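You operate a simulated robot arm through the tools that you are given. There is no shell and no other tool. Be economical: measure what you need, move in short steps, check, and stop when the job is done.

You are at the controls of a simulated two-armed robot. One attempt, no reset.

## Task
Pick up the copper bar from the deck of the middle decoiler with one hand, pass it to the other hand and put it on the clear middle of the grey bench.

Only the result counts: the job must be done as asked and must still hold three seconds after the hand-in. Knocking over, shifting, dropping, spilling or breaking anything else fails it.

## Robot
Two 7-joint arms with two-finger parallel grippers on one trunk, on a base that drives. Base frame: it is fixed to the floor where the robot stands at the start and does not move with it; the origin is under the middle of the robot, x ahead of it, y to its left, z up. Units: mm, rad, N and s.
The left shoulder is at the start at [49, 174, 1017], the right one opposite. With the tool pointing down near the work surface each hand reaches from about 100 to 580 mm from the robot's upright axis, wherever it stands, measured 20 degrees to its own side. Places, roughly: clear middle of the grey bench [-3000, 2100, 900]. Payload 3.43 kg a hand.
The tool frame of a hand sits at the grasp point between the pads (the TCP): z along the fingers, y along the line on which they close. The tips reach 34 mm beyond it. Largest opening 128 mm; finger width 24, thickness 12; the body of the gripper, 48 by 130 mm, starts 96 mm behind the TCP.
Orientation is that of the tool frame in the base frame, as a unit quaternion [x, y, z, w]. With the fingers straight down and closing along the base's y, the tool's x points along the base's -x, its y along +y and its z along -z.

## Interface
- The arms move only by the tool drive_tool. It takes "left_moves", "right_moves" or both (then of equal length, played together; a hand with none holds still); each is a list of rows, each a list of 2 entries, a list of its own where there are three numbers: the shift along the tool's x, y, z in cm, then the turn, a rotation vector about the tool's x, y, z in rad. In form: [[[x, y, z], [rx, ry, rz]], ...]. A call has 1 to 20 rows; each row shifts and turns the commanded pose from where the row before left it, along the tool's axes as they then stand. "left_claw" and "right_claw" are, for a hand that has rows, the closure, from 0 (fully open) to 1 (shut), set as the call begins (left out, the last holds). Rows are played at 5 a second. More than 50 mm and 0.15 rad between two rows, or a gripper value outside its range, and nothing of the call is played. Where a pose cannot be reached the arm comes as near as it can. A force on the tool above 40 N (or 10 N above the force at the start of the call, whichever is more), or a blocked arm, ends the call early, and 0.2 s more pass. The fingers move at their own pace (about 108 mm/s each) and stop on an object; they squeeze with about 37 N. The grip force told is the motor's: it shows also when the fingers shut on nothing. Time passes only in rows, and 0.2 s behind the last, so rows that do not move let the fingers close. It gives the time, the measured TCP pose, the force on the tool (base axes), the opening and the grip force at its end, in the units of the frame above (readings bear some noise), with the torque about the TCP (base axes, N m) and any sound that the robot's microphone picked up.
- Cameras (640 x 400 px; columns grow to the right, rows downward): "scene" is now at [133.4, 13, 1145.6]; the picture's right is [0.20, -0.98, -0.00], its down [-0.84, -0.17, -0.52] and it looks along [0.51, 0.11, -0.85] (base axes); focal length 258 px, centre (320, 200). "left" rides on the left gripper at [76, 11, -160] in its tool frame; the picture's right is [-0.15, 0.99, 0.00], its down [-0.88, -0.13, -0.46] and it looks along [-0.45, -0.07, 0.89] (tool axes); focal length 234 px, centre (320, 200). "right" rides on the right gripper at [76, -11, -160] in its tool frame; the picture's right is [0.15, 0.99, 0.00], its down [-0.88, 0.13, -0.46] and it looks along [-0.45, 0.07, 0.89] (tool axes); focal length 234 px, centre (320, 200). There is no depth. A picture from a camera that has moved, and an enlarged one, comes with that camera's place and axes in the base frame and with its lens.
- snapshot(camera): a new picture of that camera. It takes no simulated time.
- move_column(by): slides the trunk up (or, below 0, down) by that many mm; the arms and the scene camera ride with it, the base frame stays. It gives what a move gives, with no picture.
- roll_base(legs): drives the robot by 1 to 6 legs, each [ahead, turn to the left] in mm and rad, along the robot's own axes; the way and the turn of a leg run together, so that a leg with both is an arc; at most 1500 mm and 3.142 rad a leg. The arms and the cameras ride along, it lands a little off, and it stops where it bumps. It gives what a move gives.
- head_to(pan, tilt): turns the head with the scene camera to pan (to the left, within 1.396 rad either way) and tilt (down, from -0.506 to 1.204), counted from straight ahead of the robot. It gives what a move gives.
- enlarge(camera, box): a new picture of the part [left, top, right, bottom] of that camera's present view, enlarged. It takes no simulated time.
- job_done(): hands the job in; it is judged then, once.

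Work in short steps. Places have to be worked out from the pictures, the camera data and where the tool is seen: move nearer, look again, correct. Check each grasp and each placing, and mend what went wrong. You have 120 turns and 108 pictures in all, those below and enlarged ones among them. Open the grippers and draw the arms clear of the work before you hand the job in, unless the task says otherwise; then end with one line.

The tools are called by a JSON object that holds its "fn" and its "kwargs". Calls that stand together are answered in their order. drive_tool: Moves the arms, as the interface text tells. Its arguments: {"type":"object","properties":{"left_moves":{"type":"array"},"left_claw":{"type":"number"},"right_moves":{"type":"array"},"right_claw":{"type":"number"}},"required":[]} The other tools are called the same way: move_column (by) slides the trunk up or down; roll_base (legs) drives the base; head_to (pan, tilt) turns the head that bears the scene camera; snapshot (camera) takes a picture; enlarge (camera, box) takes an enlarged picture of a part of a camera's view; job_done () hands the job in.

At the start:

```text
time: 0.0
left_tcp_pos: [263.6, 151.6, 584.3]
left_tool_rot: [0.0, 1.0, 0.001, 0.0]
left_ft_force: [-0.1, 0.2, 0.2]
left_wrist_torque: [0.01, -0.02, -0.03]
left_width: 127.9
left_grip_force: 0.1
right_tcp_pos: [412.5, -157.9, 712.4]
right_tool_rot: [-0.001, 1.0, 0.002, 0.0]
right_ft_force: [0.3, 0.2, -0.1]
right_wrist_torque: [-0.03, 0.02, -0.02]
right_width: 128.0
right_grip_force: 0.0
trunk travel left (down, up): [-188.0, 213.0]
robot x, y, heading: [-0.0, 1.2, -0.001]
head pan, tilt: [0.201, 1.026]
```

scene: 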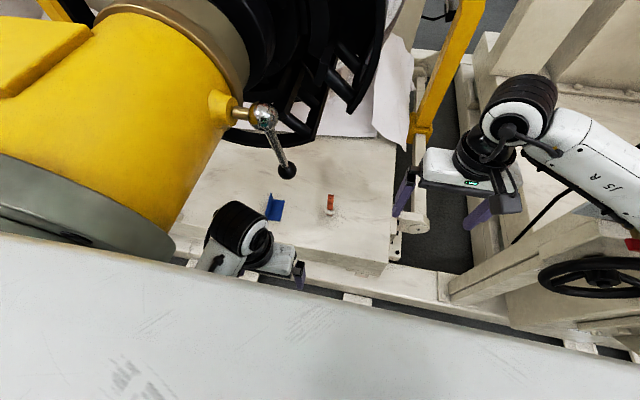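
right: 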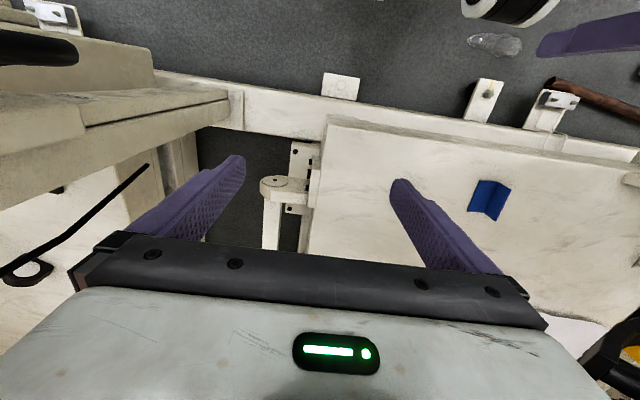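
left: 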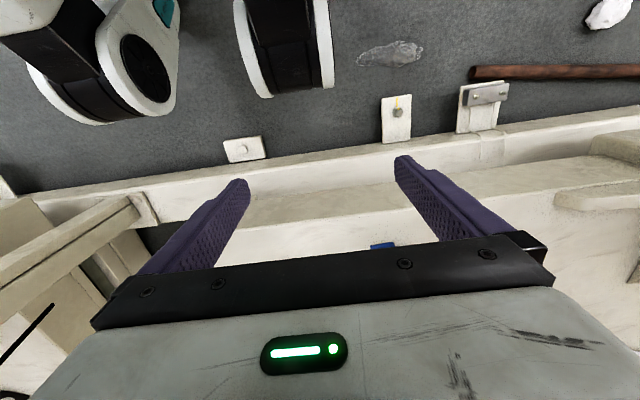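

The scene shows an orange upright piece on the deck near (330,203) and a blue angle piece beside it. I enlarge to identify the bar.

{"fn": "enlarge", "kwargs": {"camera": "scene", "box": [220, 140, 420, 265]}}

{"fn": "head_to", "kwargs": {"pan": 0.0, "tilt": 0.5}}

{"fn": "snapshot", "kwargs": {"camera": "scene"}}

```text
3.20 times, centred on (320, 202) of scene
camera zoom: at [133.4, 13.0, 1145.6], right [0.2, -0.98, 0.0], down [-0.84, -0.17, -0.52], along [0.51, 0.11, -0.85], focal length 827 px, centre (320, 192)
```

zoom: 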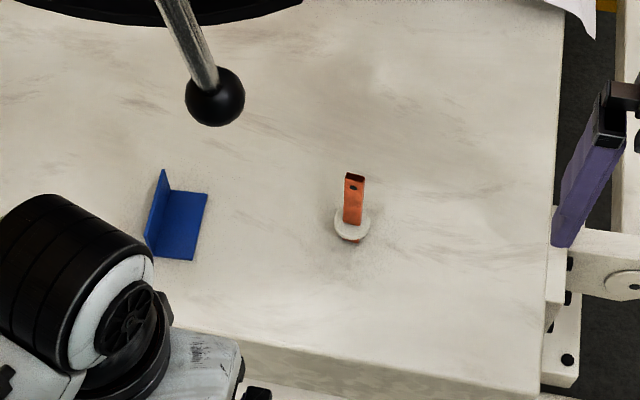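

```text
time: 0.9
left_tcp_pos: [262.4, 151.1, 583.9]
left_tool_rot: [0.0, 1.0, 0.002, 0.0]
left_ft_force: [-0.4, 0.1, -0.6]
left_wrist_torque: [-0.01, 0.0, -0.03]
left_width: 128.2
left_grip_force: 0.0
right_tcp_pos: [412.2, -157.6, 712.6]
right_tool_rot: [0.0, 1.0, 0.002, 0.0]
right_ft_force: [0.0, 0.9, 0.3]
right_wrist_torque: [-0.03, 0.0, 0.0]
right_width: 128.0
right_grip_force: 0.0
trunk travel left (down, up): [-188.0, 213.0]
robot x, y, heading: [-0.4, 0.2, 0.003]
head pan, tilt: [0.0, 0.499]
```

```text
103 pictures are left
camera scene: at [157.8, -0.7, 1188.4], right [0.0, -1.0, 0.0], down [-0.48, 0.0, -0.88], along [0.88, 0.0, -0.48], focal length 258 px, centre (320, 200)
```

scene: 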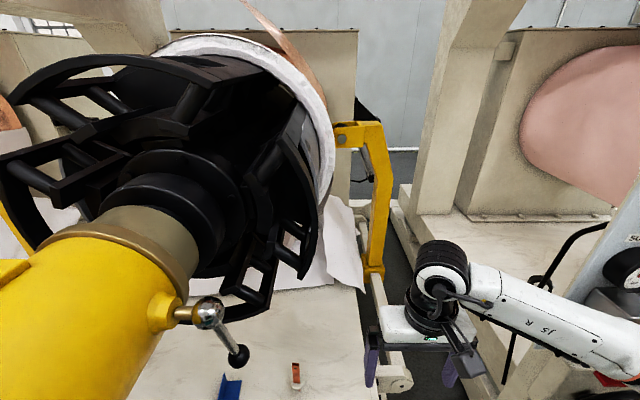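

The bar appears to stand upright in a small round foot, around (530, 66) with deck z≈410. I move the right hand part of the way towards it, staying high, and look.

{"fn": "drive_tool", "kwargs": {"right_moves": [[[-1.5, 3.5, 0], [0, 0, 0]], [[-1.5, 3.5, 0], [0, 0, 0]], [[-1.5, 3.5, 0], [0, 0, 0]], [[-1.5, 3.5, 0], [0, 0, 0]], [[0, 0, 0], [0, 0, 0]]], "right_claw": 0}}

{"fn": "snapshot", "kwargs": {"camera": "right"}}

{"fn": "snapshot", "kwargs": {"camera": "scene"}}

```text
time: 2.1
left_tcp_pos: [263.3, 151.5, 583.6]
left_tool_rot: [0.0, 1.0, 0.002, 0.0]
left_ft_force: [0.2, -0.2, 0.0]
left_wrist_torque: [0.01, 0.01, 0.02]
left_width: 127.9
left_grip_force: 0.1
right_tcp_pos: [472.3, -16.6, 714.5]
right_tool_rot: [0.0, 1.0, 0.001, 0.0]
right_ft_force: [-0.2, 0.4, -0.2]
right_wrist_torque: [0.02, -0.02, -0.01]
right_width: 128.2
right_grip_force: 0.0
trunk travel left (down, up): [-188.0, 213.0]
robot x, y, heading: [-2.1, -3.4, 0.004]
head pan, tilt: [0.0, 0.499]
```

```text
102 pictures are left
camera right: at [395.4, -27.4, 873.5], right [-0.15, 0.99, 0.0], down [0.88, 0.13, 0.46], along [0.45, 0.07, -0.89], focal length 234 px, centre (320, 200)
```

right: 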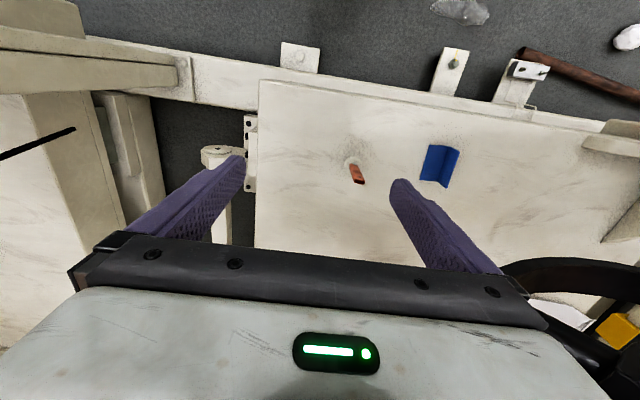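

```text
101 pictures are left
camera scene: at [157.8, -0.7, 1188.5], right [0.0, -1.0, 0.0], down [-0.48, 0.0, -0.88], along [0.88, 0.0, -0.48], focal length 258 px, centre (320, 200)
```

scene: 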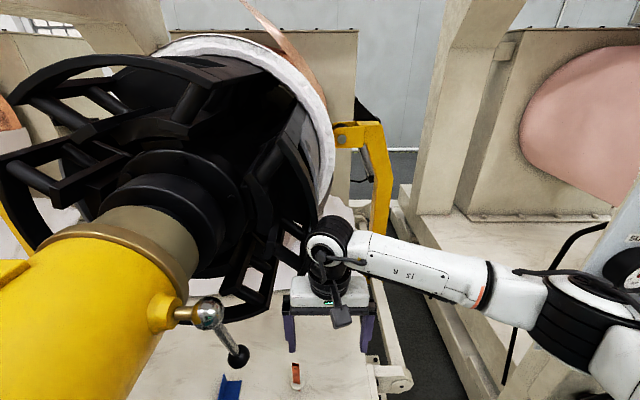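

Triangulating both views puts the bar at about (532, 63), top z≈520. I zoom in on it for the shape.

{"fn": "enlarge", "kwargs": {"camera": "right", "box": [310, 140, 400, 200]}}

{"fn": "enlarge", "kwargs": {"camera": "scene", "box": [250, 340, 346, 400]}}

```text
6.67 times, centred on (355, 170) of right
camera zoom: at [395.4, -27.4, 873.5], right [-0.15, 0.99, 0.0], down [0.88, 0.13, 0.46], along [0.45, 0.07, -0.89], focal length 1561 px, centre (87, 400)
```

zoom: 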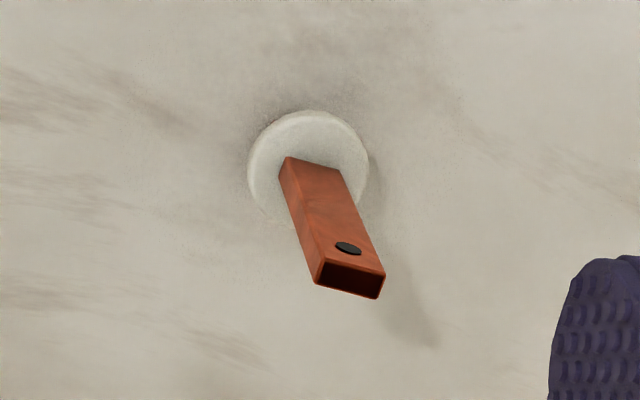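

```text
6.67 times, centred on (298, 370) of scene
camera zoom: at [157.8, -0.7, 1188.5], right [0.0, -1.0, 0.0], down [-0.48, 0.0, -0.88], along [0.88, 0.0, -0.48], focal length 1723 px, centre (467, -933)
```

zoom: 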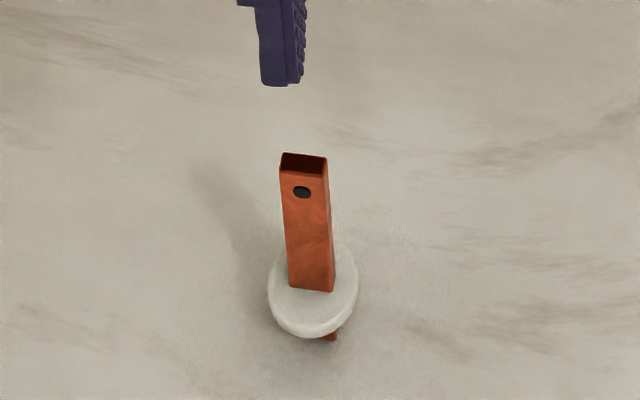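

The bar is a flat upright tube (~20×10 mm) through a disc near its foot. I lower the trunk 100 mm (hands stay well above the deck) to get a vertical baseline on the mandrel and a nearer look.

{"fn": "move_column", "kwargs": {"by": -80}}

{"fn": "snapshot", "kwargs": {"camera": "scene"}}

{"fn": "snapshot", "kwargs": {"camera": "right"}}

```text
time: 3.3
left_tcp_pos: [263.5, 151.1, 502.4]
left_tool_rot: [0.0, 1.0, 0.002, 0.0]
left_ft_force: [0.3, -0.1, 0.0]
left_wrist_torque: [0.03, -0.02, -0.02]
left_width: 128.0
left_grip_force: 0.1
right_tcp_pos: [471.0, -17.3, 632.2]
right_tool_rot: [0.0, 1.0, 0.001, 0.0]
right_ft_force: [-0.4, -0.1, -0.6]
right_wrist_torque: [-0.01, 0.02, -0.02]
right_width: 128.2
right_grip_force: 0.1
trunk travel left (down, up): [-108.0, 293.0]
robot x, y, heading: [1.9, -1.7, 0.004]
head pan, tilt: [0.0, 0.499]
```

```text
98 pictures are left
camera scene: at [157.8, -0.5, 1107.4], right [0.0, -1.0, 0.0], down [-0.48, 0.0, -0.88], along [0.88, 0.0, -0.48], focal length 258 px, centre (320, 200)
```

scene: 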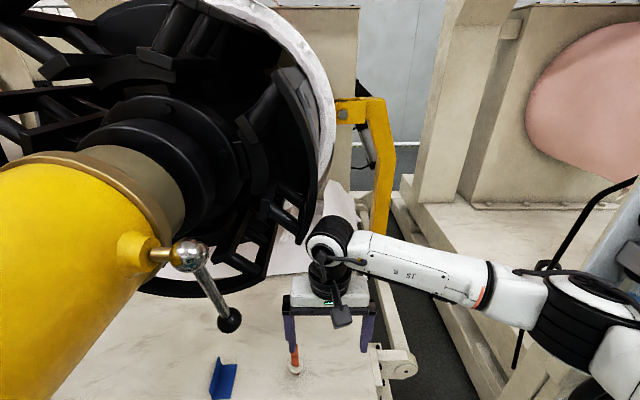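

```text
97 pictures are left
camera right: at [395.3, -27.6, 792.6], right [-0.15, 0.99, 0.0], down [0.88, 0.13, 0.46], along [0.45, 0.07, -0.89], focal length 234 px, centre (320, 200)
```

right: 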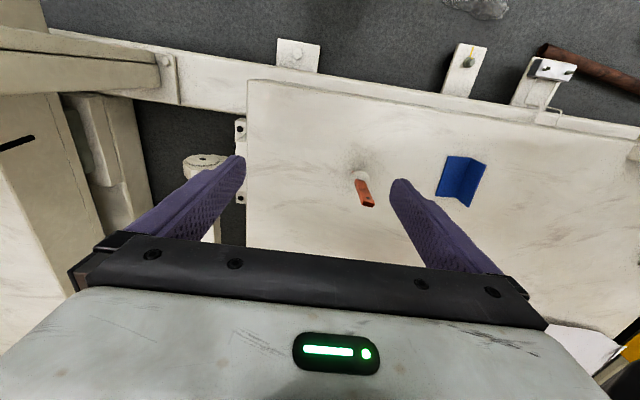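

The mandrel spider ring hangs low near the bar, so a vertical wrist there is risky. I'll approach from the right with a tilted hand, closing along x. First yaw the right hand +90° where it is, after backing off a little.

{"fn": "drive_tool", "kwargs": {"right_moves": [[[3, -2, 0], [0, 0, 0]], [[0, 0, 0], [0, 0, -0.143]], [[0, 0, 0], [0, 0, -0.143]], [[0, 0, 0], [0, 0, -0.143]], [[0, 0, 0], [0, 0, -0.143]], [[0, 0, 0], [0, 0, -0.143]], [[0, 0, 0], [0, 0, -0.143]], [[0, 0, 0], [0, 0, -0.143]], [[0, 0, 0], [0, 0, -0.143]], [[0, 0, 0], [0, 0, -0.143]], [[0, 0, 0], [0, 0, -0.143]], [[0, 0, 0], [0, 0, -0.141]], [[0, 0, 0], [0, 0, 0]], [[0, 0, 0], [0, 0, 0]]]}}

{"fn": "snapshot", "kwargs": {"camera": "scene"}}

```text
time: 6.3
left_tcp_pos: [262.4, 152.2, 503.9]
left_tool_rot: [0.0, 1.0, 0.002, -0.001]
left_ft_force: [-0.2, -0.2, -0.4]
left_wrist_torque: [-0.03, 0.01, 0.04]
left_width: 128.2
left_grip_force: 0.1
right_tcp_pos: [442.3, -37.3, 633.2]
right_tool_rot: [-0.561, 0.828, 0.001, 0.002]
right_ft_force: [0.4, -0.4, -0.3]
right_wrist_torque: [-0.01, 0.0, 0.03]
right_width: 128.0
right_grip_force: 0.0
right hand out of reach, approached as far as the arm can: row 10, 11, 12
trunk travel left (down, up): [-108.0, 293.0]
robot x, y, heading: [-0.4, 1.7, -0.002]
head pan, tilt: [0.0, 0.499]
```

```text
96 pictures are left
camera scene: at [157.9, -0.6, 1108.5], right [0.0, -1.0, 0.0], down [-0.48, 0.0, -0.88], along [0.88, 0.0, -0.48], focal length 258 px, centre (320, 200)
```

scene: 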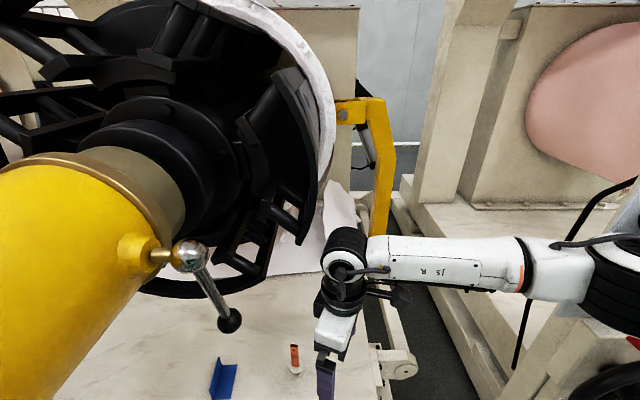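

The wrist stops at ~68° yaw with the hand vertical; tilting may free it. I tilt it about the tool y in steps and read the result.

{"fn": "drive_tool", "kwargs": {"right_moves": [[[0, 0, 0], [0, -0.145, 0]], [[0, 0, 0], [0, -0.145, 0]], [[0, 0, 0], [0, -0.145, 0]], [[0, 0, 0], [0, -0.145, 0]], [[0, 0, 0], [0, -0.145, 0]], [[0, 0, 0], [0, -0.145, 0]], [[0, 0, 0], [0, -0.145, 0]], [[0, 0, 0], [0, 0, 0]]]}}

{"fn": "snapshot", "kwargs": {"camera": "scene"}}

{"fn": "snapshot", "kwargs": {"camera": "right"}}

```text
time: 7.0
left_tcp_pos: [264.8, 152.9, 503.7]
left_tool_rot: [0.001, 1.0, 0.0, 0.0]
left_ft_force: [0.5, 0.4, 0.6]
left_wrist_torque: [0.05, 0.01, 0.01]
left_width: 127.9
left_grip_force: 0.1
right_tcp_pos: [398.8, 45.2, 651.2]
right_tool_rot: [-0.629, 0.755, 0.115, 0.148]
right_ft_force: [-0.6, 0.2, 0.4]
right_wrist_torque: [-0.02, -0.04, 0.01]
right_width: 127.8
right_grip_force: 0.1
trunk travel left (down, up): [-108.0, 293.0]
robot x, y, heading: [3.2, 0.7, -0.0]
head pan, tilt: [0.0, 0.499]
stopped in row 3 (right hand): the arm was blocked; the commanded pose is now the measured one
```

```text
95 pictures are left
camera scene: at [157.4, -0.1, 1108.8], right [0.0, -1.0, 0.0], down [-0.48, 0.0, -0.88], along [0.88, 0.0, -0.48], focal length 258 px, centre (320, 200)
```

scene: 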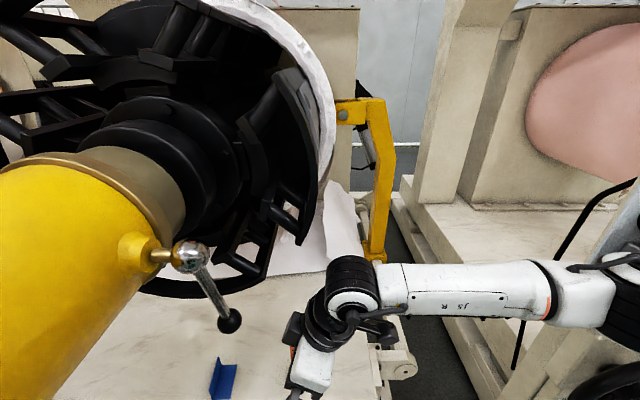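

```text
94 pictures are left
camera right: at [384.4, -81.9, 771.1], right [-1.0, 0.05, -0.07], down [-0.02, 0.67, 0.75], along [0.08, 0.74, -0.66], focal length 234 px, centre (320, 200)
```

right: 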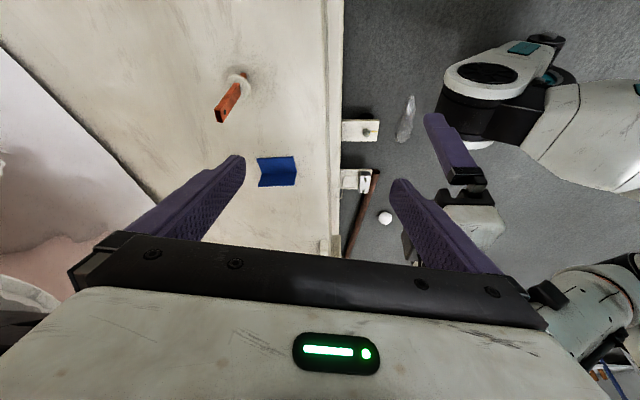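

The right wrist can't make that yaw. New plan: right hand at yaw 0, pitched forward 45–50° (wrist stays behind and below the ring and lever). I undo the tilt and yaw first.

{"fn": "drive_tool", "kwargs": {"right_moves": [[[0, 0, 0], [0, 0.123, 0]], [[0, 0, 0], [0, 0.123, 0]], [[0, 0, 0], [0, 0.123, 0]], [[0, 0, 0], [0, 0, 0.139]], [[0, 0, 0], [0, 0, 0.139]], [[0, 0, 0], [0, 0, 0.139]], [[0, 0, 0], [0, 0, 0.139]], [[0, 0, 0], [0, 0, 0.139]], [[0, 0, 0], [0, 0, 0.139]], [[0, 0, 0], [0, 0, 0.139]], [[0, 0, 0], [0, 0, 0.139]], [[0, 0, 0], [0, 0, 0.139]], [[0, 0, 0], [0, 0, 0.136]], [[0, 0, 0], [0, 0, 0]]], "left_moves": [[[2, 2, 0], [0, 0, 0]], [[1, 2, 0], [0, 0, 0]], [[1, 2, 0], [0, 0, 0]], [[0, 0, 0], [0, 0, 0]], [[0, 0, 0], [0, 0, 0]], [[0, 0, 0], [0, 0, 0]], [[0, 0, 0], [0, 0, 0]], [[0, 0, 0], [0, 0, 0]], [[0, 0, 0], [0, 0, 0]], [[0, 0, 0], [0, 0, 0]], [[0, 0, 0], [0, 0, 0]], [[0, 0, 0], [0, 0, 0]], [[0, 0, 0], [0, 0, 0]], [[0, 0, 0], [0, 0, 0]]]}}

{"fn": "snapshot", "kwargs": {"camera": "scene"}}

```text
time: 10.0
left_tcp_pos: [224.0, 213.3, 504.6]
left_tool_rot: [0.0, 1.0, 0.001, 0.0]
left_ft_force: [-0.6, 0.0, 0.2]
left_wrist_torque: [-0.01, 0.01, 0.01]
left_width: 128.1
left_grip_force: 0.0
right_tcp_pos: [401.5, 43.1, 649.0]
right_tool_rot: [0.004, 1.0, 0.003, 0.006]
right_ft_force: [-3.3, -3.8, -5.2]
right_wrist_torque: [0.25, -0.62, 0.3]
right_width: 128.2
right_grip_force: 0.1
trunk travel left (down, up): [-108.0, 293.0]
robot x, y, heading: [2.0, -1.4, -0.004]
head pan, tilt: [0.0, 0.499]
```

```text
93 pictures are left
camera scene: at [159.1, -0.7, 1108.3], right [0.0, -1.0, 0.0], down [-0.48, 0.0, -0.88], along [0.88, 0.0, -0.48], focal length 258 px, centre (320, 200)
```

scene: 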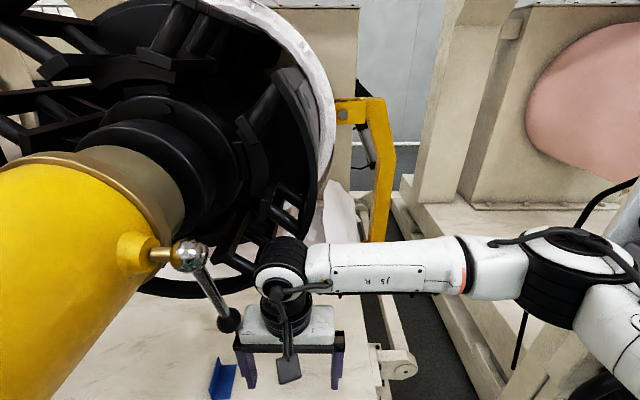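

The right tool reads a small contact force, and the wrist looks close to the lever ball; I back away to the right at once.

{"fn": "drive_tool", "kwargs": {"right_moves": [[[0, -2, 0], [0, 0, 0]], [[0, -3, 0], [0, 0, 0]], [[0, -4, 0], [0, 0, 0]], [[0, 0, 0], [0, 0, 0]]]}}

{"fn": "snapshot", "kwargs": {"camera": "scene"}}

```text
time: 11.0
left_tcp_pos: [223.8, 213.7, 504.0]
left_tool_rot: [0.0, 1.0, 0.001, 0.001]
left_ft_force: [-0.1, -1.6, 0.6]
left_wrist_torque: [0.03, 0.0, 0.0]
left_width: 128.1
left_grip_force: 0.0
right_tcp_pos: [394.7, -37.7, 651.0]
right_tool_rot: [-0.011, 1.0, 0.005, 0.009]
right_ft_force: [0.9, 0.8, 0.2]
right_wrist_torque: [0.02, 0.01, 0.0]
right_width: 127.7
right_grip_force: 0.0
trunk travel left (down, up): [-108.0, 293.0]
robot x, y, heading: [-1.1, -4.5, 0.004]
head pan, tilt: [0.0, 0.499]
```

```text
92 pictures are left
camera scene: at [156.8, 0.3, 1108.6], right [0.0, -1.0, 0.0], down [-0.48, 0.0, -0.88], along [0.88, 0.0, -0.48], focal length 258 px, centre (320, 200)
```

scene: 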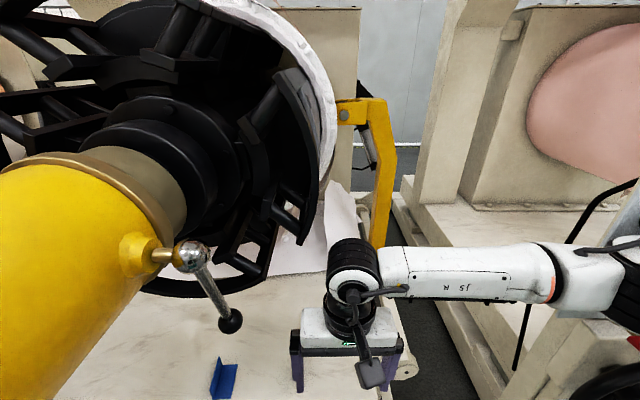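

Lever unmoved, contact gone. I lower the trunk 90 mm so wrist stays below the lever ball, then pitch the hand.

{"fn": "move_column", "kwargs": {"by": -90}}

{"fn": "drive_tool", "kwargs": {"right_moves": [[[0, 0, 0], [0, -0.14, 0]], [[0, 0, 0], [0, -0.14, 0]], [[0, 0, 0], [0, -0.14, 0]], [[0, 0, 0], [0, -0.14, 0]], [[0, 0, 0], [0, -0.14, 0]], [[0, 0, 0], [0, -0.14, 0]], [[0, 0, 0], [0, 0, 0]]]}}

{"fn": "snapshot", "kwargs": {"camera": "scene"}}

{"fn": "snapshot", "kwargs": {"camera": "right"}}

```text
time: 12.0
left_tcp_pos: [223.2, 211.5, 429.5]
left_tool_rot: [0.002, 1.0, -0.006, 0.004]
left_ft_force: [-13.2, 8.8, 49.7]
left_wrist_torque: [-2.89, 1.02, -0.71]
left_width: 123.1
left_grip_force: 0.1
right_tcp_pos: [400.8, -47.3, 568.5]
right_tool_rot: [0.004, 1.0, 0.003, 0.008]
right_ft_force: [-0.4, -0.2, 0.3]
right_wrist_torque: [0.0, -0.03, -0.01]
right_width: 127.9
right_grip_force: 0.0
trunk travel left (down, up): [-28.0, 373.0]
robot x, y, heading: [0.3, 0.2, -0.006]
head pan, tilt: [0.0, 0.499]
stopped: the force on the tool passed its limit at 93 N (the readings are from after the stop); the commanded pose is now the measured one
```

```text
time: 13.6
left_tcp_pos: [223.3, 211.8, 429.5]
left_tool_rot: [0.002, 1.0, -0.003, 0.002]
left_ft_force: [-11.9, 7.0, 36.6]
left_wrist_torque: [-2.04, 0.74, -0.94]
left_width: 124.2
left_grip_force: 0.0
right_tcp_pos: [401.8, -49.6, 568.7]
right_tool_rot: [0.005, 0.91, 0.001, 0.414]
right_ft_force: [0.4, 0.9, -0.1]
right_wrist_torque: [0.0, -0.04, -0.01]
right_width: 127.9
right_grip_force: 0.0
trunk travel left (down, up): [-28.0, 373.0]
robot x, y, heading: [1.8, -0.1, -0.004]
head pan, tilt: [0.0, 0.499]
```

```text
91 pictures are left
camera scene: at [157.5, 0.0, 1029.1], right [0.0, -1.0, 0.0], down [-0.48, 0.0, -0.88], along [0.88, 0.0, -0.48], focal length 258 px, centre (320, 200)
```

scene: 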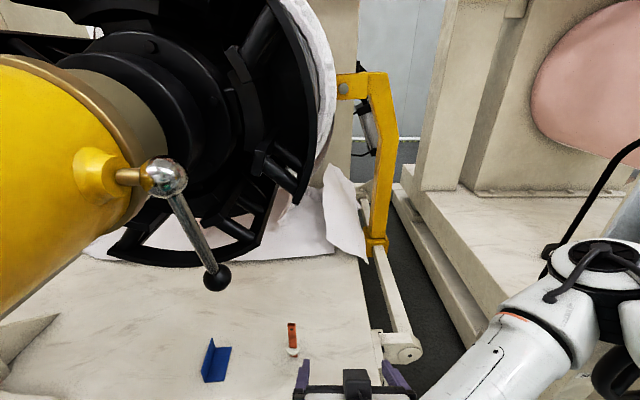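

```text
90 pictures are left
camera right: at [230.4, -56.7, 616.7], right [-0.09, 0.99, -0.1], down [0.24, 0.12, 0.96], along [0.97, 0.06, -0.24], focal length 234 px, centre (320, 200)
```

right: 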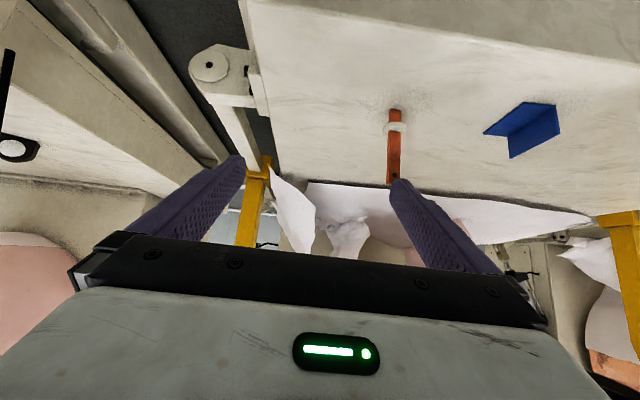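

The left hand came down on something at z≈395 (likely the robot's own base or a frame). I lift it 6 cm and look with the left camera.

{"fn": "drive_tool", "kwargs": {"left_moves": [[[0, 0, -2], [0, 0, 0]], [[0, 0, -3], [0, 0, 0]], [[0, 0, -3], [0, 0, 0]], [[0, 0, 0], [0, 0, 0]]]}}

{"fn": "snapshot", "kwargs": {"camera": "left"}}

```text
time: 14.6
left_tcp_pos: [241.6, 210.0, 499.2]
left_tool_rot: [0.001, 1.0, -0.003, -0.001]
left_ft_force: [-0.1, 0.1, -0.4]
left_wrist_torque: [0.01, -0.02, 0.0]
left_width: 128.2
left_grip_force: 0.0
left hand out of reach, approached as far as the arm can: row 3
right_tcp_pos: [401.9, -47.4, 568.9]
right_tool_rot: [0.005, 0.911, 0.0, 0.412]
right_ft_force: [-0.2, 0.1, 0.4]
right_wrist_torque: [-0.01, -0.02, 0.01]
right_width: 127.9
right_grip_force: 0.0
trunk travel left (down, up): [-28.0, 373.0]
robot x, y, heading: [-0.3, -1.1, -0.003]
head pan, tilt: [0.0, 0.499]
```

```text
89 pictures are left
camera left: at [165.6, 224.1, 658.8], right [0.15, 0.99, -0.01], down [0.88, -0.13, 0.46], along [0.45, -0.07, -0.89], focal length 234 px, centre (320, 200)
```

left: 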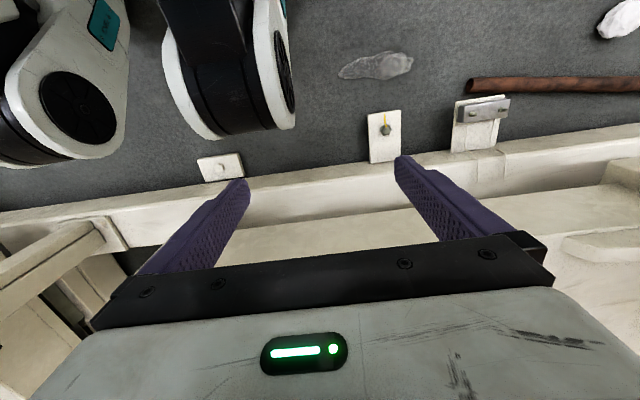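

No harm visible; the left is clear. Re-triangulating with this low view gives the bar at about (541, 65), z 382–500, disc ~z 415. I bring the right hand forward-left and down to a stand-off behind the bar.

{"fn": "drive_tool", "kwargs": {"right_moves": [[[-0.53, 1.9, 3.08], [0, 0, 0]], [[-0.53, 1.9, 3.08], [0, 0, 0]], [[-0.53, 1.9, 3.08], [0, 0, 0]], [[0.42, 2.75, 1.04], [0, 0, 0]], [[0.42, 2.75, 1.04], [0, 0, 0]], [[0, 0, 0], [0, 0, 0]]]}}

{"fn": "snapshot", "kwargs": {"camera": "right"}}

{"fn": "snapshot", "kwargs": {"camera": "scene"}}

```text
time: 16.0
left_tcp_pos: [240.0, 210.4, 499.5]
left_tool_rot: [0.002, 1.0, -0.003, -0.001]
left_ft_force: [-0.2, 0.1, -0.4]
left_wrist_torque: [0.0, 0.0, -0.01]
left_width: 128.0
left_grip_force: 0.0
right_tcp_pos: [492.3, 62.7, 500.0]
right_tool_rot: [0.005, 0.911, 0.0, 0.412]
right_ft_force: [0.6, 0.0, 0.3]
right_wrist_torque: [0.0, 0.03, 0.01]
right_width: 128.3
right_grip_force: 0.0
trunk travel left (down, up): [-28.0, 373.0]
robot x, y, heading: [2.3, -2.0, -0.003]
head pan, tilt: [0.0, 0.499]
```

```text
88 pictures are left
camera right: at [321.3, 54.7, 548.9], right [-0.09, 0.99, -0.11], down [0.24, 0.12, 0.96], along [0.97, 0.06, -0.25], focal length 234 px, centre (320, 200)
```

right: 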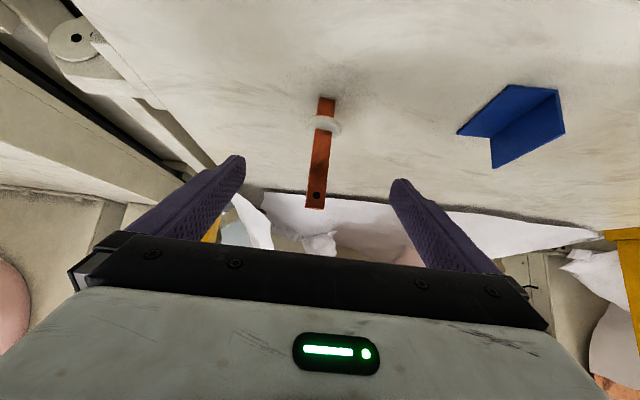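

```text
87 pictures are left
camera scene: at [158.6, 0.5, 1028.8], right [0.0, -1.0, 0.0], down [-0.48, 0.0, -0.88], along [0.88, 0.0, -0.48], focal length 258 px, centre (320, 200)
```

scene: 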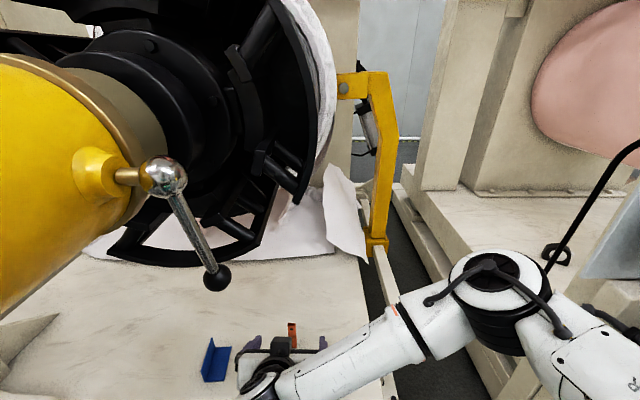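

Bar now at ~(537, 64), z 380–501, disc about 411. I zoom for exact disc height and yaw.

{"fn": "enlarge", "kwargs": {"camera": "right", "box": [260, 85, 390, 215]}}

```text
3.08 times, centred on (325, 150) of right
camera zoom: at [321.3, 54.7, 548.9], right [-0.09, 0.99, -0.11], down [0.24, 0.12, 0.96], along [0.97, 0.06, -0.25], focal length 720 px, centre (305, 354)
```

zoom: 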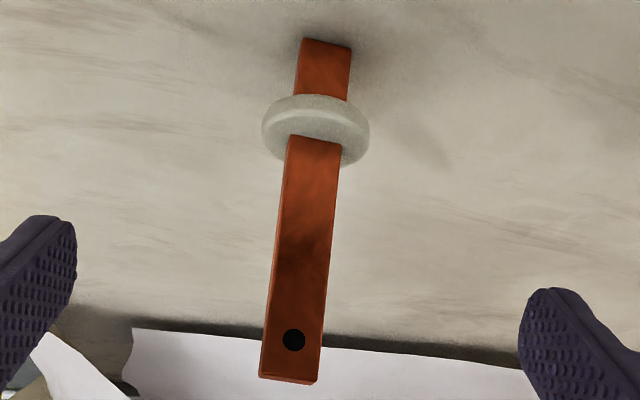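

Disc top ≈ z 421. I move in so the bar sits ~12 mm beyond the TCP, at grip height ~449, fingers still open.

{"fn": "drive_tool", "kwargs": {"right_moves": [[[0.28, 0.06, 1.85], [0, 0, 0]], [[0.28, 0.06, 1.85], [0, 0, 0]], [[0.29, 0.06, 1.84], [0, 0, 0]], [[0, 0, 0], [0, 0, 0]]]}}

{"fn": "snapshot", "kwargs": {"camera": "right"}}

{"fn": "enlarge", "kwargs": {"camera": "scene", "box": [200, 300, 360, 400]}}

```text
time: 17.0
left_tcp_pos: [240.9, 210.7, 499.6]
left_tool_rot: [0.002, 1.0, -0.003, 0.0]
left_ft_force: [-0.4, -0.3, 0.0]
left_wrist_torque: [0.0, -0.02, -0.02]
left_width: 127.7
left_grip_force: 0.1
right_tcp_pos: [528.0, 64.8, 458.1]
right_tool_rot: [0.005, 0.911, 0.0, 0.413]
right_ft_force: [0.9, -0.2, 0.0]
right_wrist_torque: [0.0, 0.0, -0.03]
right_width: 128.1
right_grip_force: 0.0
trunk travel left (down, up): [-28.0, 373.0]
robot x, y, heading: [0.1, -2.2, 0.001]
head pan, tilt: [0.0, 0.499]
```

```text
85 pictures are left
camera right: at [357.2, 56.4, 506.1], right [-0.09, 0.99, -0.11], down [0.24, 0.12, 0.96], along [0.97, 0.06, -0.25], focal length 234 px, centre (320, 200)
```

right: 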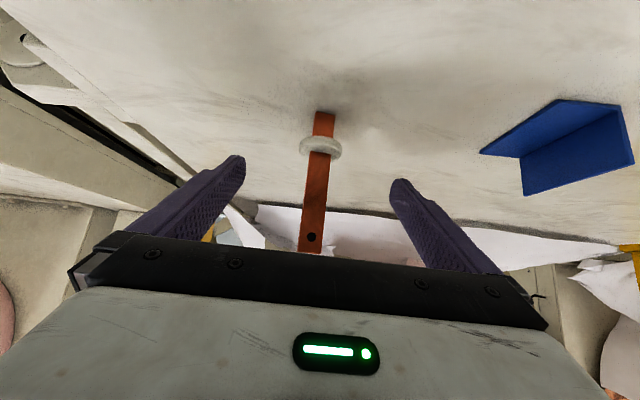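

```text
4.00 times, centred on (280, 350) of scene
camera zoom: at [158.6, 0.5, 1028.8], right [0.0, -1.0, 0.0], down [-0.48, 0.0, -0.88], along [0.88, 0.0, -0.48], focal length 1034 px, centre (480, -400)
```

zoom: 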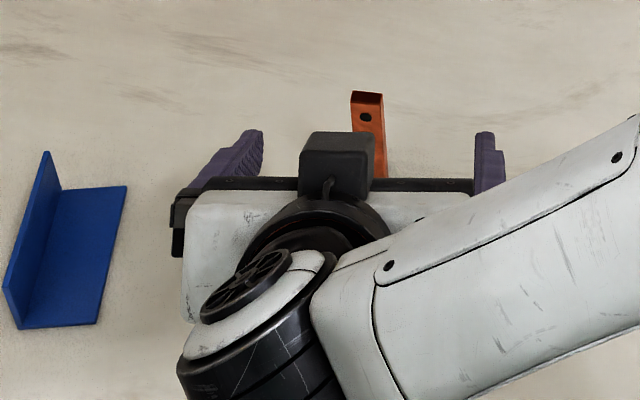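

The bar is between the pads, disc clear below. I nudge 2 mm and close the right gripper.

{"fn": "drive_tool", "kwargs": {"right_moves": [[[0, -0.15, 0], [0, 0, 0]], [[0, 0, 0], [0, 0, 0]], [[0, 0, 0], [0, 0, 0]], [[0, 0, 0], [0, 0, 0]], [[0, 0, 0], [0, 0, 0]], [[0, 0, 0], [0, 0, 0]]], "right_claw": 1}}

{"fn": "snapshot", "kwargs": {"camera": "right"}}

```text
time: 18.4
left_tcp_pos: [242.2, 210.2, 499.7]
left_tool_rot: [0.003, 1.0, -0.004, 0.0]
left_ft_force: [0.2, -0.4, 0.5]
left_wrist_torque: [0.01, -0.01, 0.04]
left_width: 128.2
left_grip_force: 0.1
right_tcp_pos: [527.3, 63.8, 457.2]
right_tool_rot: [0.004, 0.911, 0.001, 0.412]
right_ft_force: [-0.7, 0.9, 0.8]
right_wrist_torque: [-0.02, 0.0, -0.04]
right_width: 17.1
right_grip_force: 36.8
trunk travel left (down, up): [-28.0, 373.0]
robot x, y, heading: [1.8, -2.3, -0.001]
head pan, tilt: [0.0, 0.499]
```

```text
83 pictures are left
camera right: at [356.9, 54.9, 506.4], right [-0.09, 0.99, -0.11], down [0.24, 0.12, 0.96], along [0.97, 0.06, -0.25], focal length 234 px, centre (320, 200)
```

right: 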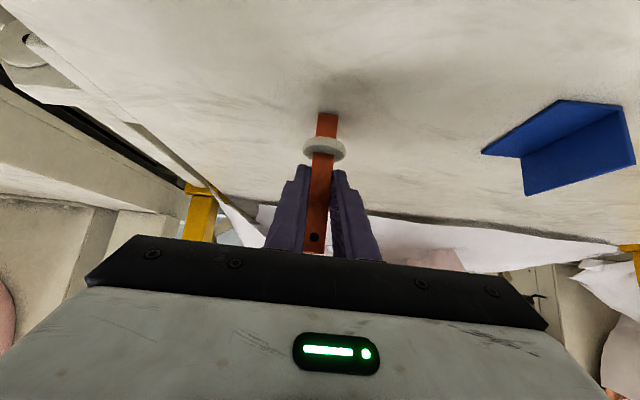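

Grip firm at 17 mm. I lift straight up 60 mm.

{"fn": "drive_tool", "kwargs": {"right_moves": [[[-1.5, 0, -1.32], [0, 0, 0]], [[-1.5, 0, -1.32], [0, 0, 0]], [[-1.5, 0, -1.32], [0, 0, 0]], [[0, 0, 0], [0, 0, 0]]]}}

{"fn": "snapshot", "kwargs": {"camera": "right"}}

{"fn": "snapshot", "kwargs": {"camera": "scene"}}

```text
time: 19.4
left_tcp_pos: [242.0, 210.6, 499.9]
left_tool_rot: [0.002, 1.0, -0.003, 0.0]
left_ft_force: [0.1, 0.2, 0.0]
left_wrist_torque: [-0.01, -0.01, -0.03]
left_width: 128.3
left_grip_force: 0.1
right_tcp_pos: [527.8, 65.6, 519.2]
right_tool_rot: [0.005, 0.911, 0.0, 0.413]
right_ft_force: [0.4, 0.2, -1.2]
right_wrist_torque: [0.02, 0.02, -0.01]
right_width: 17.3
right_grip_force: 36.8
trunk travel left (down, up): [-28.0, 373.0]
robot x, y, heading: [0.0, -3.5, -0.002]
head pan, tilt: [0.0, 0.499]
```

```text
82 pictures are left
camera right: at [357.2, 55.6, 566.5], right [-0.09, 0.99, -0.11], down [0.24, 0.12, 0.96], along [0.97, 0.06, -0.25], focal length 234 px, centre (320, 200)
```

right: 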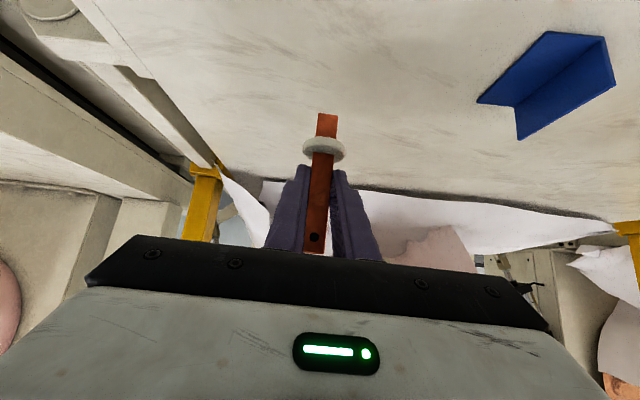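

```text
81 pictures are left
camera scene: at [158.7, 0.5, 1028.8], right [0.0, -1.0, 0.0], down [-0.48, 0.0, -0.88], along [0.88, 0.0, -0.48], focal length 258 px, centre (320, 200)
```

scene: 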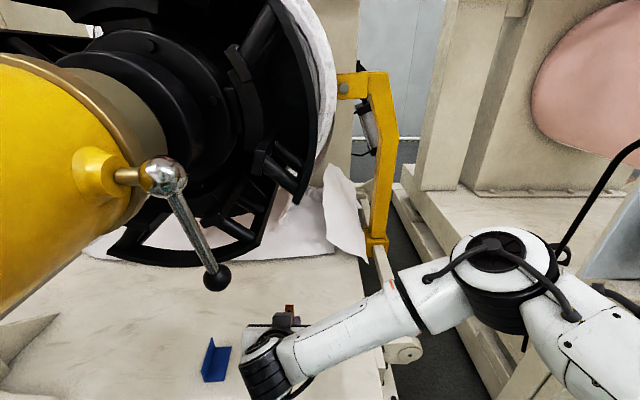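

Bar lifted. Before backing off I check the sides with the head.

{"fn": "head_to", "kwargs": {"pan": 1.39, "tilt": 0.4}}

{"fn": "snapshot", "kwargs": {"camera": "scene"}}

{"fn": "head_to", "kwargs": {"pan": -1.39, "tilt": 0.4}}

{"fn": "snapshot", "kwargs": {"camera": "scene"}}

```text
time: 21.0
left_tcp_pos: [241.2, 210.9, 499.2]
left_tool_rot: [0.002, 1.0, -0.004, 0.0]
left_ft_force: [0.7, 0.0, -0.4]
left_wrist_torque: [-0.01, 0.0, 0.02]
left_width: 128.1
left_grip_force: 0.0
right_tcp_pos: [528.1, 65.2, 517.3]
right_tool_rot: [0.005, 0.911, 0.001, 0.413]
right_ft_force: [0.5, -0.1, -1.8]
right_wrist_torque: [0.0, 0.03, 0.01]
right_width: 17.5
right_grip_force: 36.9
trunk travel left (down, up): [-28.0, 373.0]
robot x, y, heading: [-0.7, 0.6, -0.002]
head pan, tilt: [1.389, 0.4]
```

```text
80 pictures are left
camera scene: at [84.6, 91.8, 1037.9], right [0.98, -0.18, 0.0], down [-0.07, -0.38, -0.92], along [0.17, 0.91, -0.39], focal length 258 px, centre (320, 200)
```

scene: 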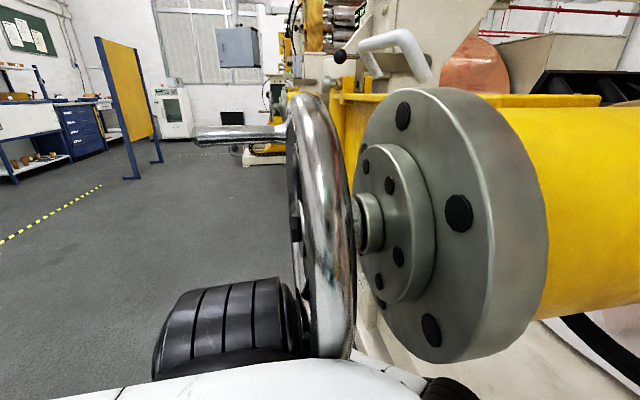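

```text
time: 23.4
left_tcp_pos: [241.1, 210.8, 499.1]
left_tool_rot: [0.001, 1.0, -0.003, 0.0]
left_ft_force: [-0.3, 0.0, 0.5]
left_wrist_torque: [-0.01, 0.01, -0.02]
left_width: 127.9
left_grip_force: 0.1
right_tcp_pos: [529.1, 64.2, 517.9]
right_tool_rot: [0.006, 0.911, 0.0, 0.412]
right_ft_force: [0.4, -0.1, -2.0]
right_wrist_torque: [0.01, 0.02, 0.0]
right_width: 17.3
right_grip_force: 36.7
trunk travel left (down, up): [-28.0, 373.0]
robot x, y, heading: [0.3, -1.3, -0.001]
head pan, tilt: [-1.389, 0.4]
```

```text
79 pictures are left
camera scene: at [84.3, -90.4, 1037.9], right [-0.98, -0.18, 0.0], down [-0.07, 0.38, -0.92], along [0.17, -0.91, -0.39], focal length 258 px, centre (320, 200)
```

scene: 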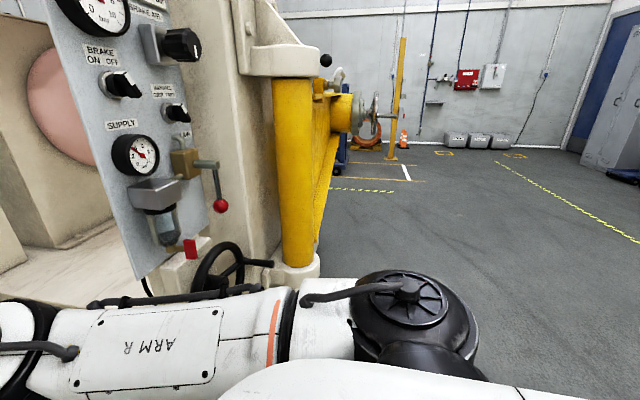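

Moving straight back leaves the handwheel and control panel ahead of both arms. I roll back 500 mm.

{"fn": "roll_base", "kwargs": {"legs": [[-500, 0]]}}

{"fn": "head_to", "kwargs": {"pan": 0, "tilt": 0.6}}

{"fn": "snapshot", "kwargs": {"camera": "scene"}}

```text
time: 26.3
left_tcp_pos: [-254.6, 210.4, 499.8]
left_tool_rot: [-0.001, 1.0, -0.004, 0.0]
left_ft_force: [0.3, 0.5, 0.9]
left_wrist_torque: [-0.02, 0.04, -0.04]
left_width: 128.1
left_grip_force: 0.1
right_tcp_pos: [33.3, 66.2, 518.5]
right_tool_rot: [0.003, 0.911, 0.001, 0.412]
right_ft_force: [-0.7, 0.5, -2.4]
right_wrist_torque: [0.04, -0.01, -0.03]
right_width: 17.5
right_grip_force: 37.0
trunk travel left (down, up): [-28.0, 373.0]
robot x, y, heading: [-490.5, -5.7, 0.008]
head pan, tilt: [-1.389, 0.4]
```

```text
time: 27.9
left_tcp_pos: [-254.7, 210.6, 499.5]
left_tool_rot: [-0.002, 1.0, -0.003, 0.001]
left_ft_force: [0.5, 0.2, 0.8]
left_wrist_torque: [-0.03, 0.0, -0.03]
left_width: 128.2
left_grip_force: 0.1
right_tcp_pos: [34.0, 67.3, 517.9]
right_tool_rot: [0.002, 0.911, 0.002, 0.412]
right_ft_force: [-0.5, 0.5, -1.7]
right_wrist_torque: [-0.01, -0.02, 0.02]
right_width: 17.2
right_grip_force: 37.3
trunk travel left (down, up): [-28.0, 373.0]
robot x, y, heading: [-494.4, -3.6, 0.006]
head pan, tilt: [0.0, 0.6]
```

```text
78 pictures are left
camera scene: at [-338.0, 0.8, 1019.7], right [0.0, -1.0, 0.0], down [-0.56, 0.0, -0.83], along [0.83, 0.0, -0.56], focal length 258 px, centre (320, 200)
```

scene: 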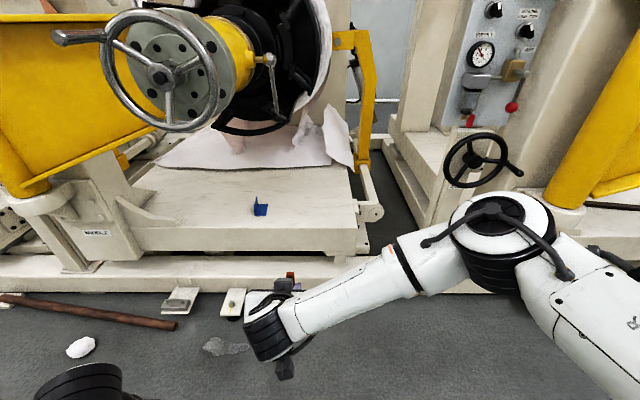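

All is intact and space is clear. I raise the trunk 200 mm, then yaw the right hand 30° left and draw it in for the handover.

{"fn": "move_column", "kwargs": {"by": 200}}

{"fn": "drive_tool", "kwargs": {"right_moves": [[[0, 0, 0], [-0.0982, 0, -0.0864]], [[0, 0, 0], [-0.0982, 0, -0.0864]], [[0, 0, 0], [-0.0982, 0, -0.0864]], [[0, 0, 0], [-0.0982, 0, -0.0864]], [[2.67, 0.99, -3.04], [0, 0, 0]], [[2.67, 0.99, -3.04], [0, 0, 0]], [[2.67, 0.99, -3.04], [0, 0, 0]], [[0, 0, 0], [0, 0, 0]]]}}

{"fn": "snapshot", "kwargs": {"camera": "scene"}}

```text
time: 30.0
left_tcp_pos: [-253.7, 210.7, 699.3]
left_tool_rot: [-0.002, 1.0, -0.003, 0.001]
left_ft_force: [-0.1, -0.2, -1.2]
left_wrist_torque: [0.02, 0.01, -0.03]
left_width: 128.1
left_grip_force: 0.0
right_tcp_pos: [32.6, 66.7, 717.5]
right_tool_rot: [0.002, 0.911, 0.002, 0.412]
right_ft_force: [-0.9, -0.1, -1.4]
right_wrist_torque: [-0.01, 0.03, 0.0]
right_width: 17.2
right_grip_force: 36.9
trunk travel left (down, up): [-228.0, 173.0]
robot x, y, heading: [-492.3, -6.0, 0.001]
head pan, tilt: [0.0, 0.6]
```

```text
time: 31.8
left_tcp_pos: [-254.1, 211.6, 700.3]
left_tool_rot: [-0.001, 1.0, -0.003, 0.0]
left_ft_force: [-0.6, 0.3, -0.1]
left_wrist_torque: [-0.01, -0.02, -0.03]
left_width: 127.5
left_grip_force: 0.1
right_tcp_pos: [-89.0, 35.0, 719.8]
right_tool_rot: [-0.232, 0.881, 0.104, 0.398]
right_ft_force: [-0.8, 0.3, -1.9]
right_wrist_torque: [0.01, -0.02, -0.04]
right_width: 17.3
right_grip_force: 37.1
right hand out of reach, approached as far as the arm can: row 6, 7
trunk travel left (down, up): [-228.0, 173.0]
robot x, y, heading: [-495.7, -1.5, -0.001]
head pan, tilt: [0.0, 0.6]
```

```text
77 pictures are left
camera scene: at [-338.2, 0.9, 1219.7], right [0.0, -1.0, 0.0], down [-0.56, 0.0, -0.83], along [0.83, 0.0, -0.56], focal length 258 px, centre (320, 200)
```

scene: 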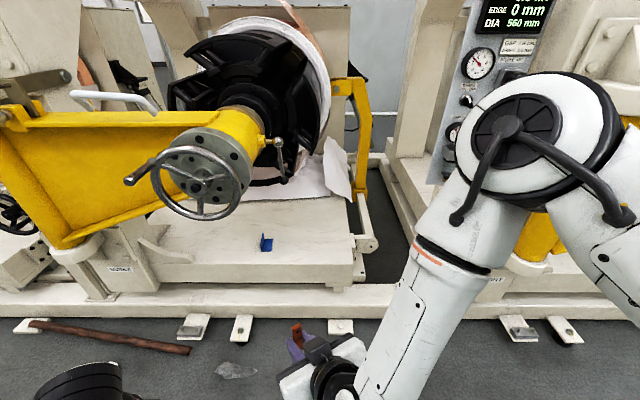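

Right hand is near the wanted pose; bar should be at ≈(-81, 39), top z≈764. Now raise the left hand 130 mm and yaw it −60° so that it closes across the bar's thin direction.

{"fn": "drive_tool", "kwargs": {"left_moves": [[[0, 0, -4.4], [0, 0, 0]], [[0, 0, -4.4], [0, 0, 0]], [[0, 0, -4.4], [0, 0, 0]], [[0, 0, 0], [0, 0, 0.1309]], [[0, 0, 0], [0, 0, 0.1309]], [[0, 0, 0], [0, 0, 0.1309]], [[0, 0, 0], [0, 0, 0.1309]], [[0, 0, 0], [0, 0, 0.1309]], [[0, 0, 0], [0, 0, 0.1309]], [[0, 0, 0], [0, 0, 0.1309]], [[0, 0, 0], [0, 0, 0.1309]], [[0, 0, 0], [0, 0, 0]]]}}

{"fn": "snapshot", "kwargs": {"camera": "left"}}

{"fn": "snapshot", "kwargs": {"camera": "scene"}}

```text
time: 34.4
left_tcp_pos: [-220.4, 207.1, 822.0]
left_tool_rot: [0.499, 0.866, -0.005, 0.001]
left_ft_force: [-0.8, 0.4, 0.0]
left_wrist_torque: [0.01, 0.03, 0.03]
left_width: 127.8
left_grip_force: 0.0
left hand out of reach, approached as far as the arm can: row 1, 2, 4
right_tcp_pos: [-88.4, 36.9, 722.0]
right_tool_rot: [-0.231, 0.882, 0.104, 0.398]
right_ft_force: [0.3, -0.6, -2.0]
right_wrist_torque: [-0.02, 0.03, 0.02]
right_width: 17.3
right_grip_force: 37.4
trunk travel left (down, up): [-228.0, 173.0]
robot x, y, heading: [-490.5, -1.8, 0.0]
head pan, tilt: [0.0, 0.6]
```

```text
76 pictures are left
camera left: at [-247.1, 280.8, 980.9], right [0.93, 0.37, 0.0], down [0.33, -0.82, 0.46], along [0.17, -0.43, -0.89], focal length 234 px, centre (320, 200)
```

left: 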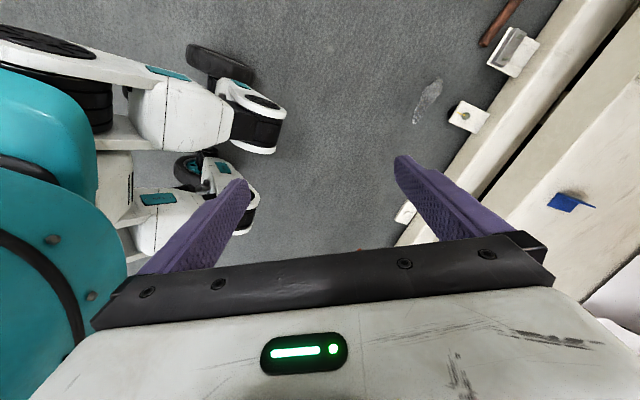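

```text
75 pictures are left
camera scene: at [-338.0, 0.8, 1219.7], right [0.0, -1.0, 0.0], down [-0.57, 0.0, -0.83], along [0.82, 0.0, -0.57], focal length 258 px, centre (320, 200)
```

scene: 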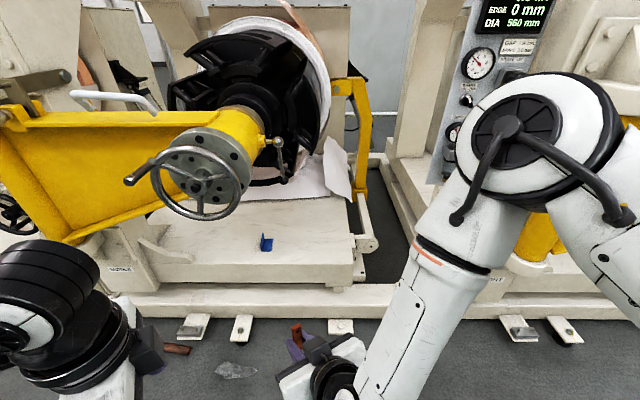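

Left yaw is right. I move it towards a point above and short of the bar, staying high, then look.

{"fn": "drive_tool", "kwargs": {"left_moves": [[[-4.59, 0.81, 0], [0, 0, 0]], [[-4.59, 0.81, 0], [0, 0, 0]], [[-4.59, 0.81, 0], [0, 0, 0]], [[0, 0, 0], [0, 0, 0]], [[0, 0, 0], [0, 0, 0]]], "left_claw": 0.4}}

{"fn": "snapshot", "kwargs": {"camera": "left"}}

{"fn": "snapshot", "kwargs": {"camera": "scene"}}

```text
time: 35.6
left_tcp_pos: [-130.3, 100.2, 822.5]
left_tool_rot: [0.499, 0.867, -0.003, 0.002]
left_ft_force: [-0.1, 0.7, 0.2]
left_wrist_torque: [-0.01, -0.02, -0.03]
left_width: 76.8
left_grip_force: 0.1
right_tcp_pos: [-88.8, 35.8, 719.6]
right_tool_rot: [-0.232, 0.882, 0.104, 0.398]
right_ft_force: [0.5, -0.3, -1.9]
right_wrist_torque: [-0.01, -0.02, 0.05]
right_width: 17.1
right_grip_force: 37.4
trunk travel left (down, up): [-228.0, 173.0]
robot x, y, heading: [-494.5, -2.8, 0.001]
head pan, tilt: [0.0, 0.6]
```

```text
74 pictures are left
camera left: at [-159.3, 173.7, 982.0], right [0.93, 0.37, 0.0], down [0.33, -0.82, 0.46], along [0.17, -0.43, -0.89], focal length 234 px, centre (320, 200)
```

left: 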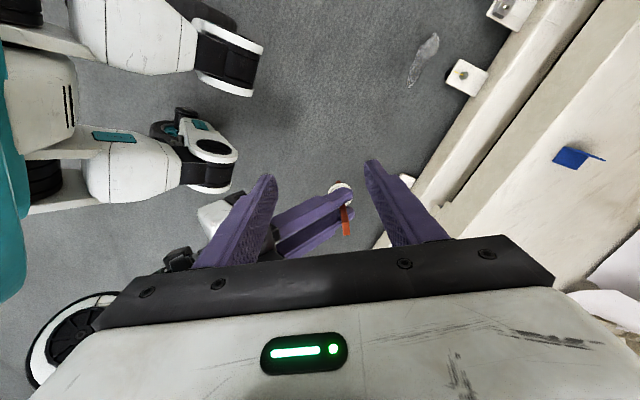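

```text
73 pictures are left
camera scene: at [-338.0, 0.9, 1219.7], right [0.0, -1.0, 0.0], down [-0.56, 0.0, -0.83], along [0.83, 0.0, -0.56], focal length 258 px, centre (320, 200)
```

scene: 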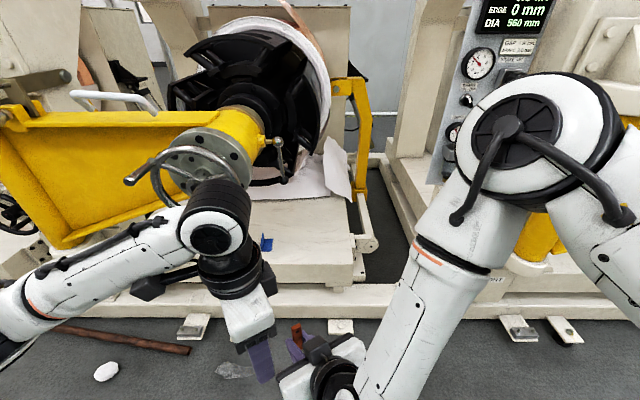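

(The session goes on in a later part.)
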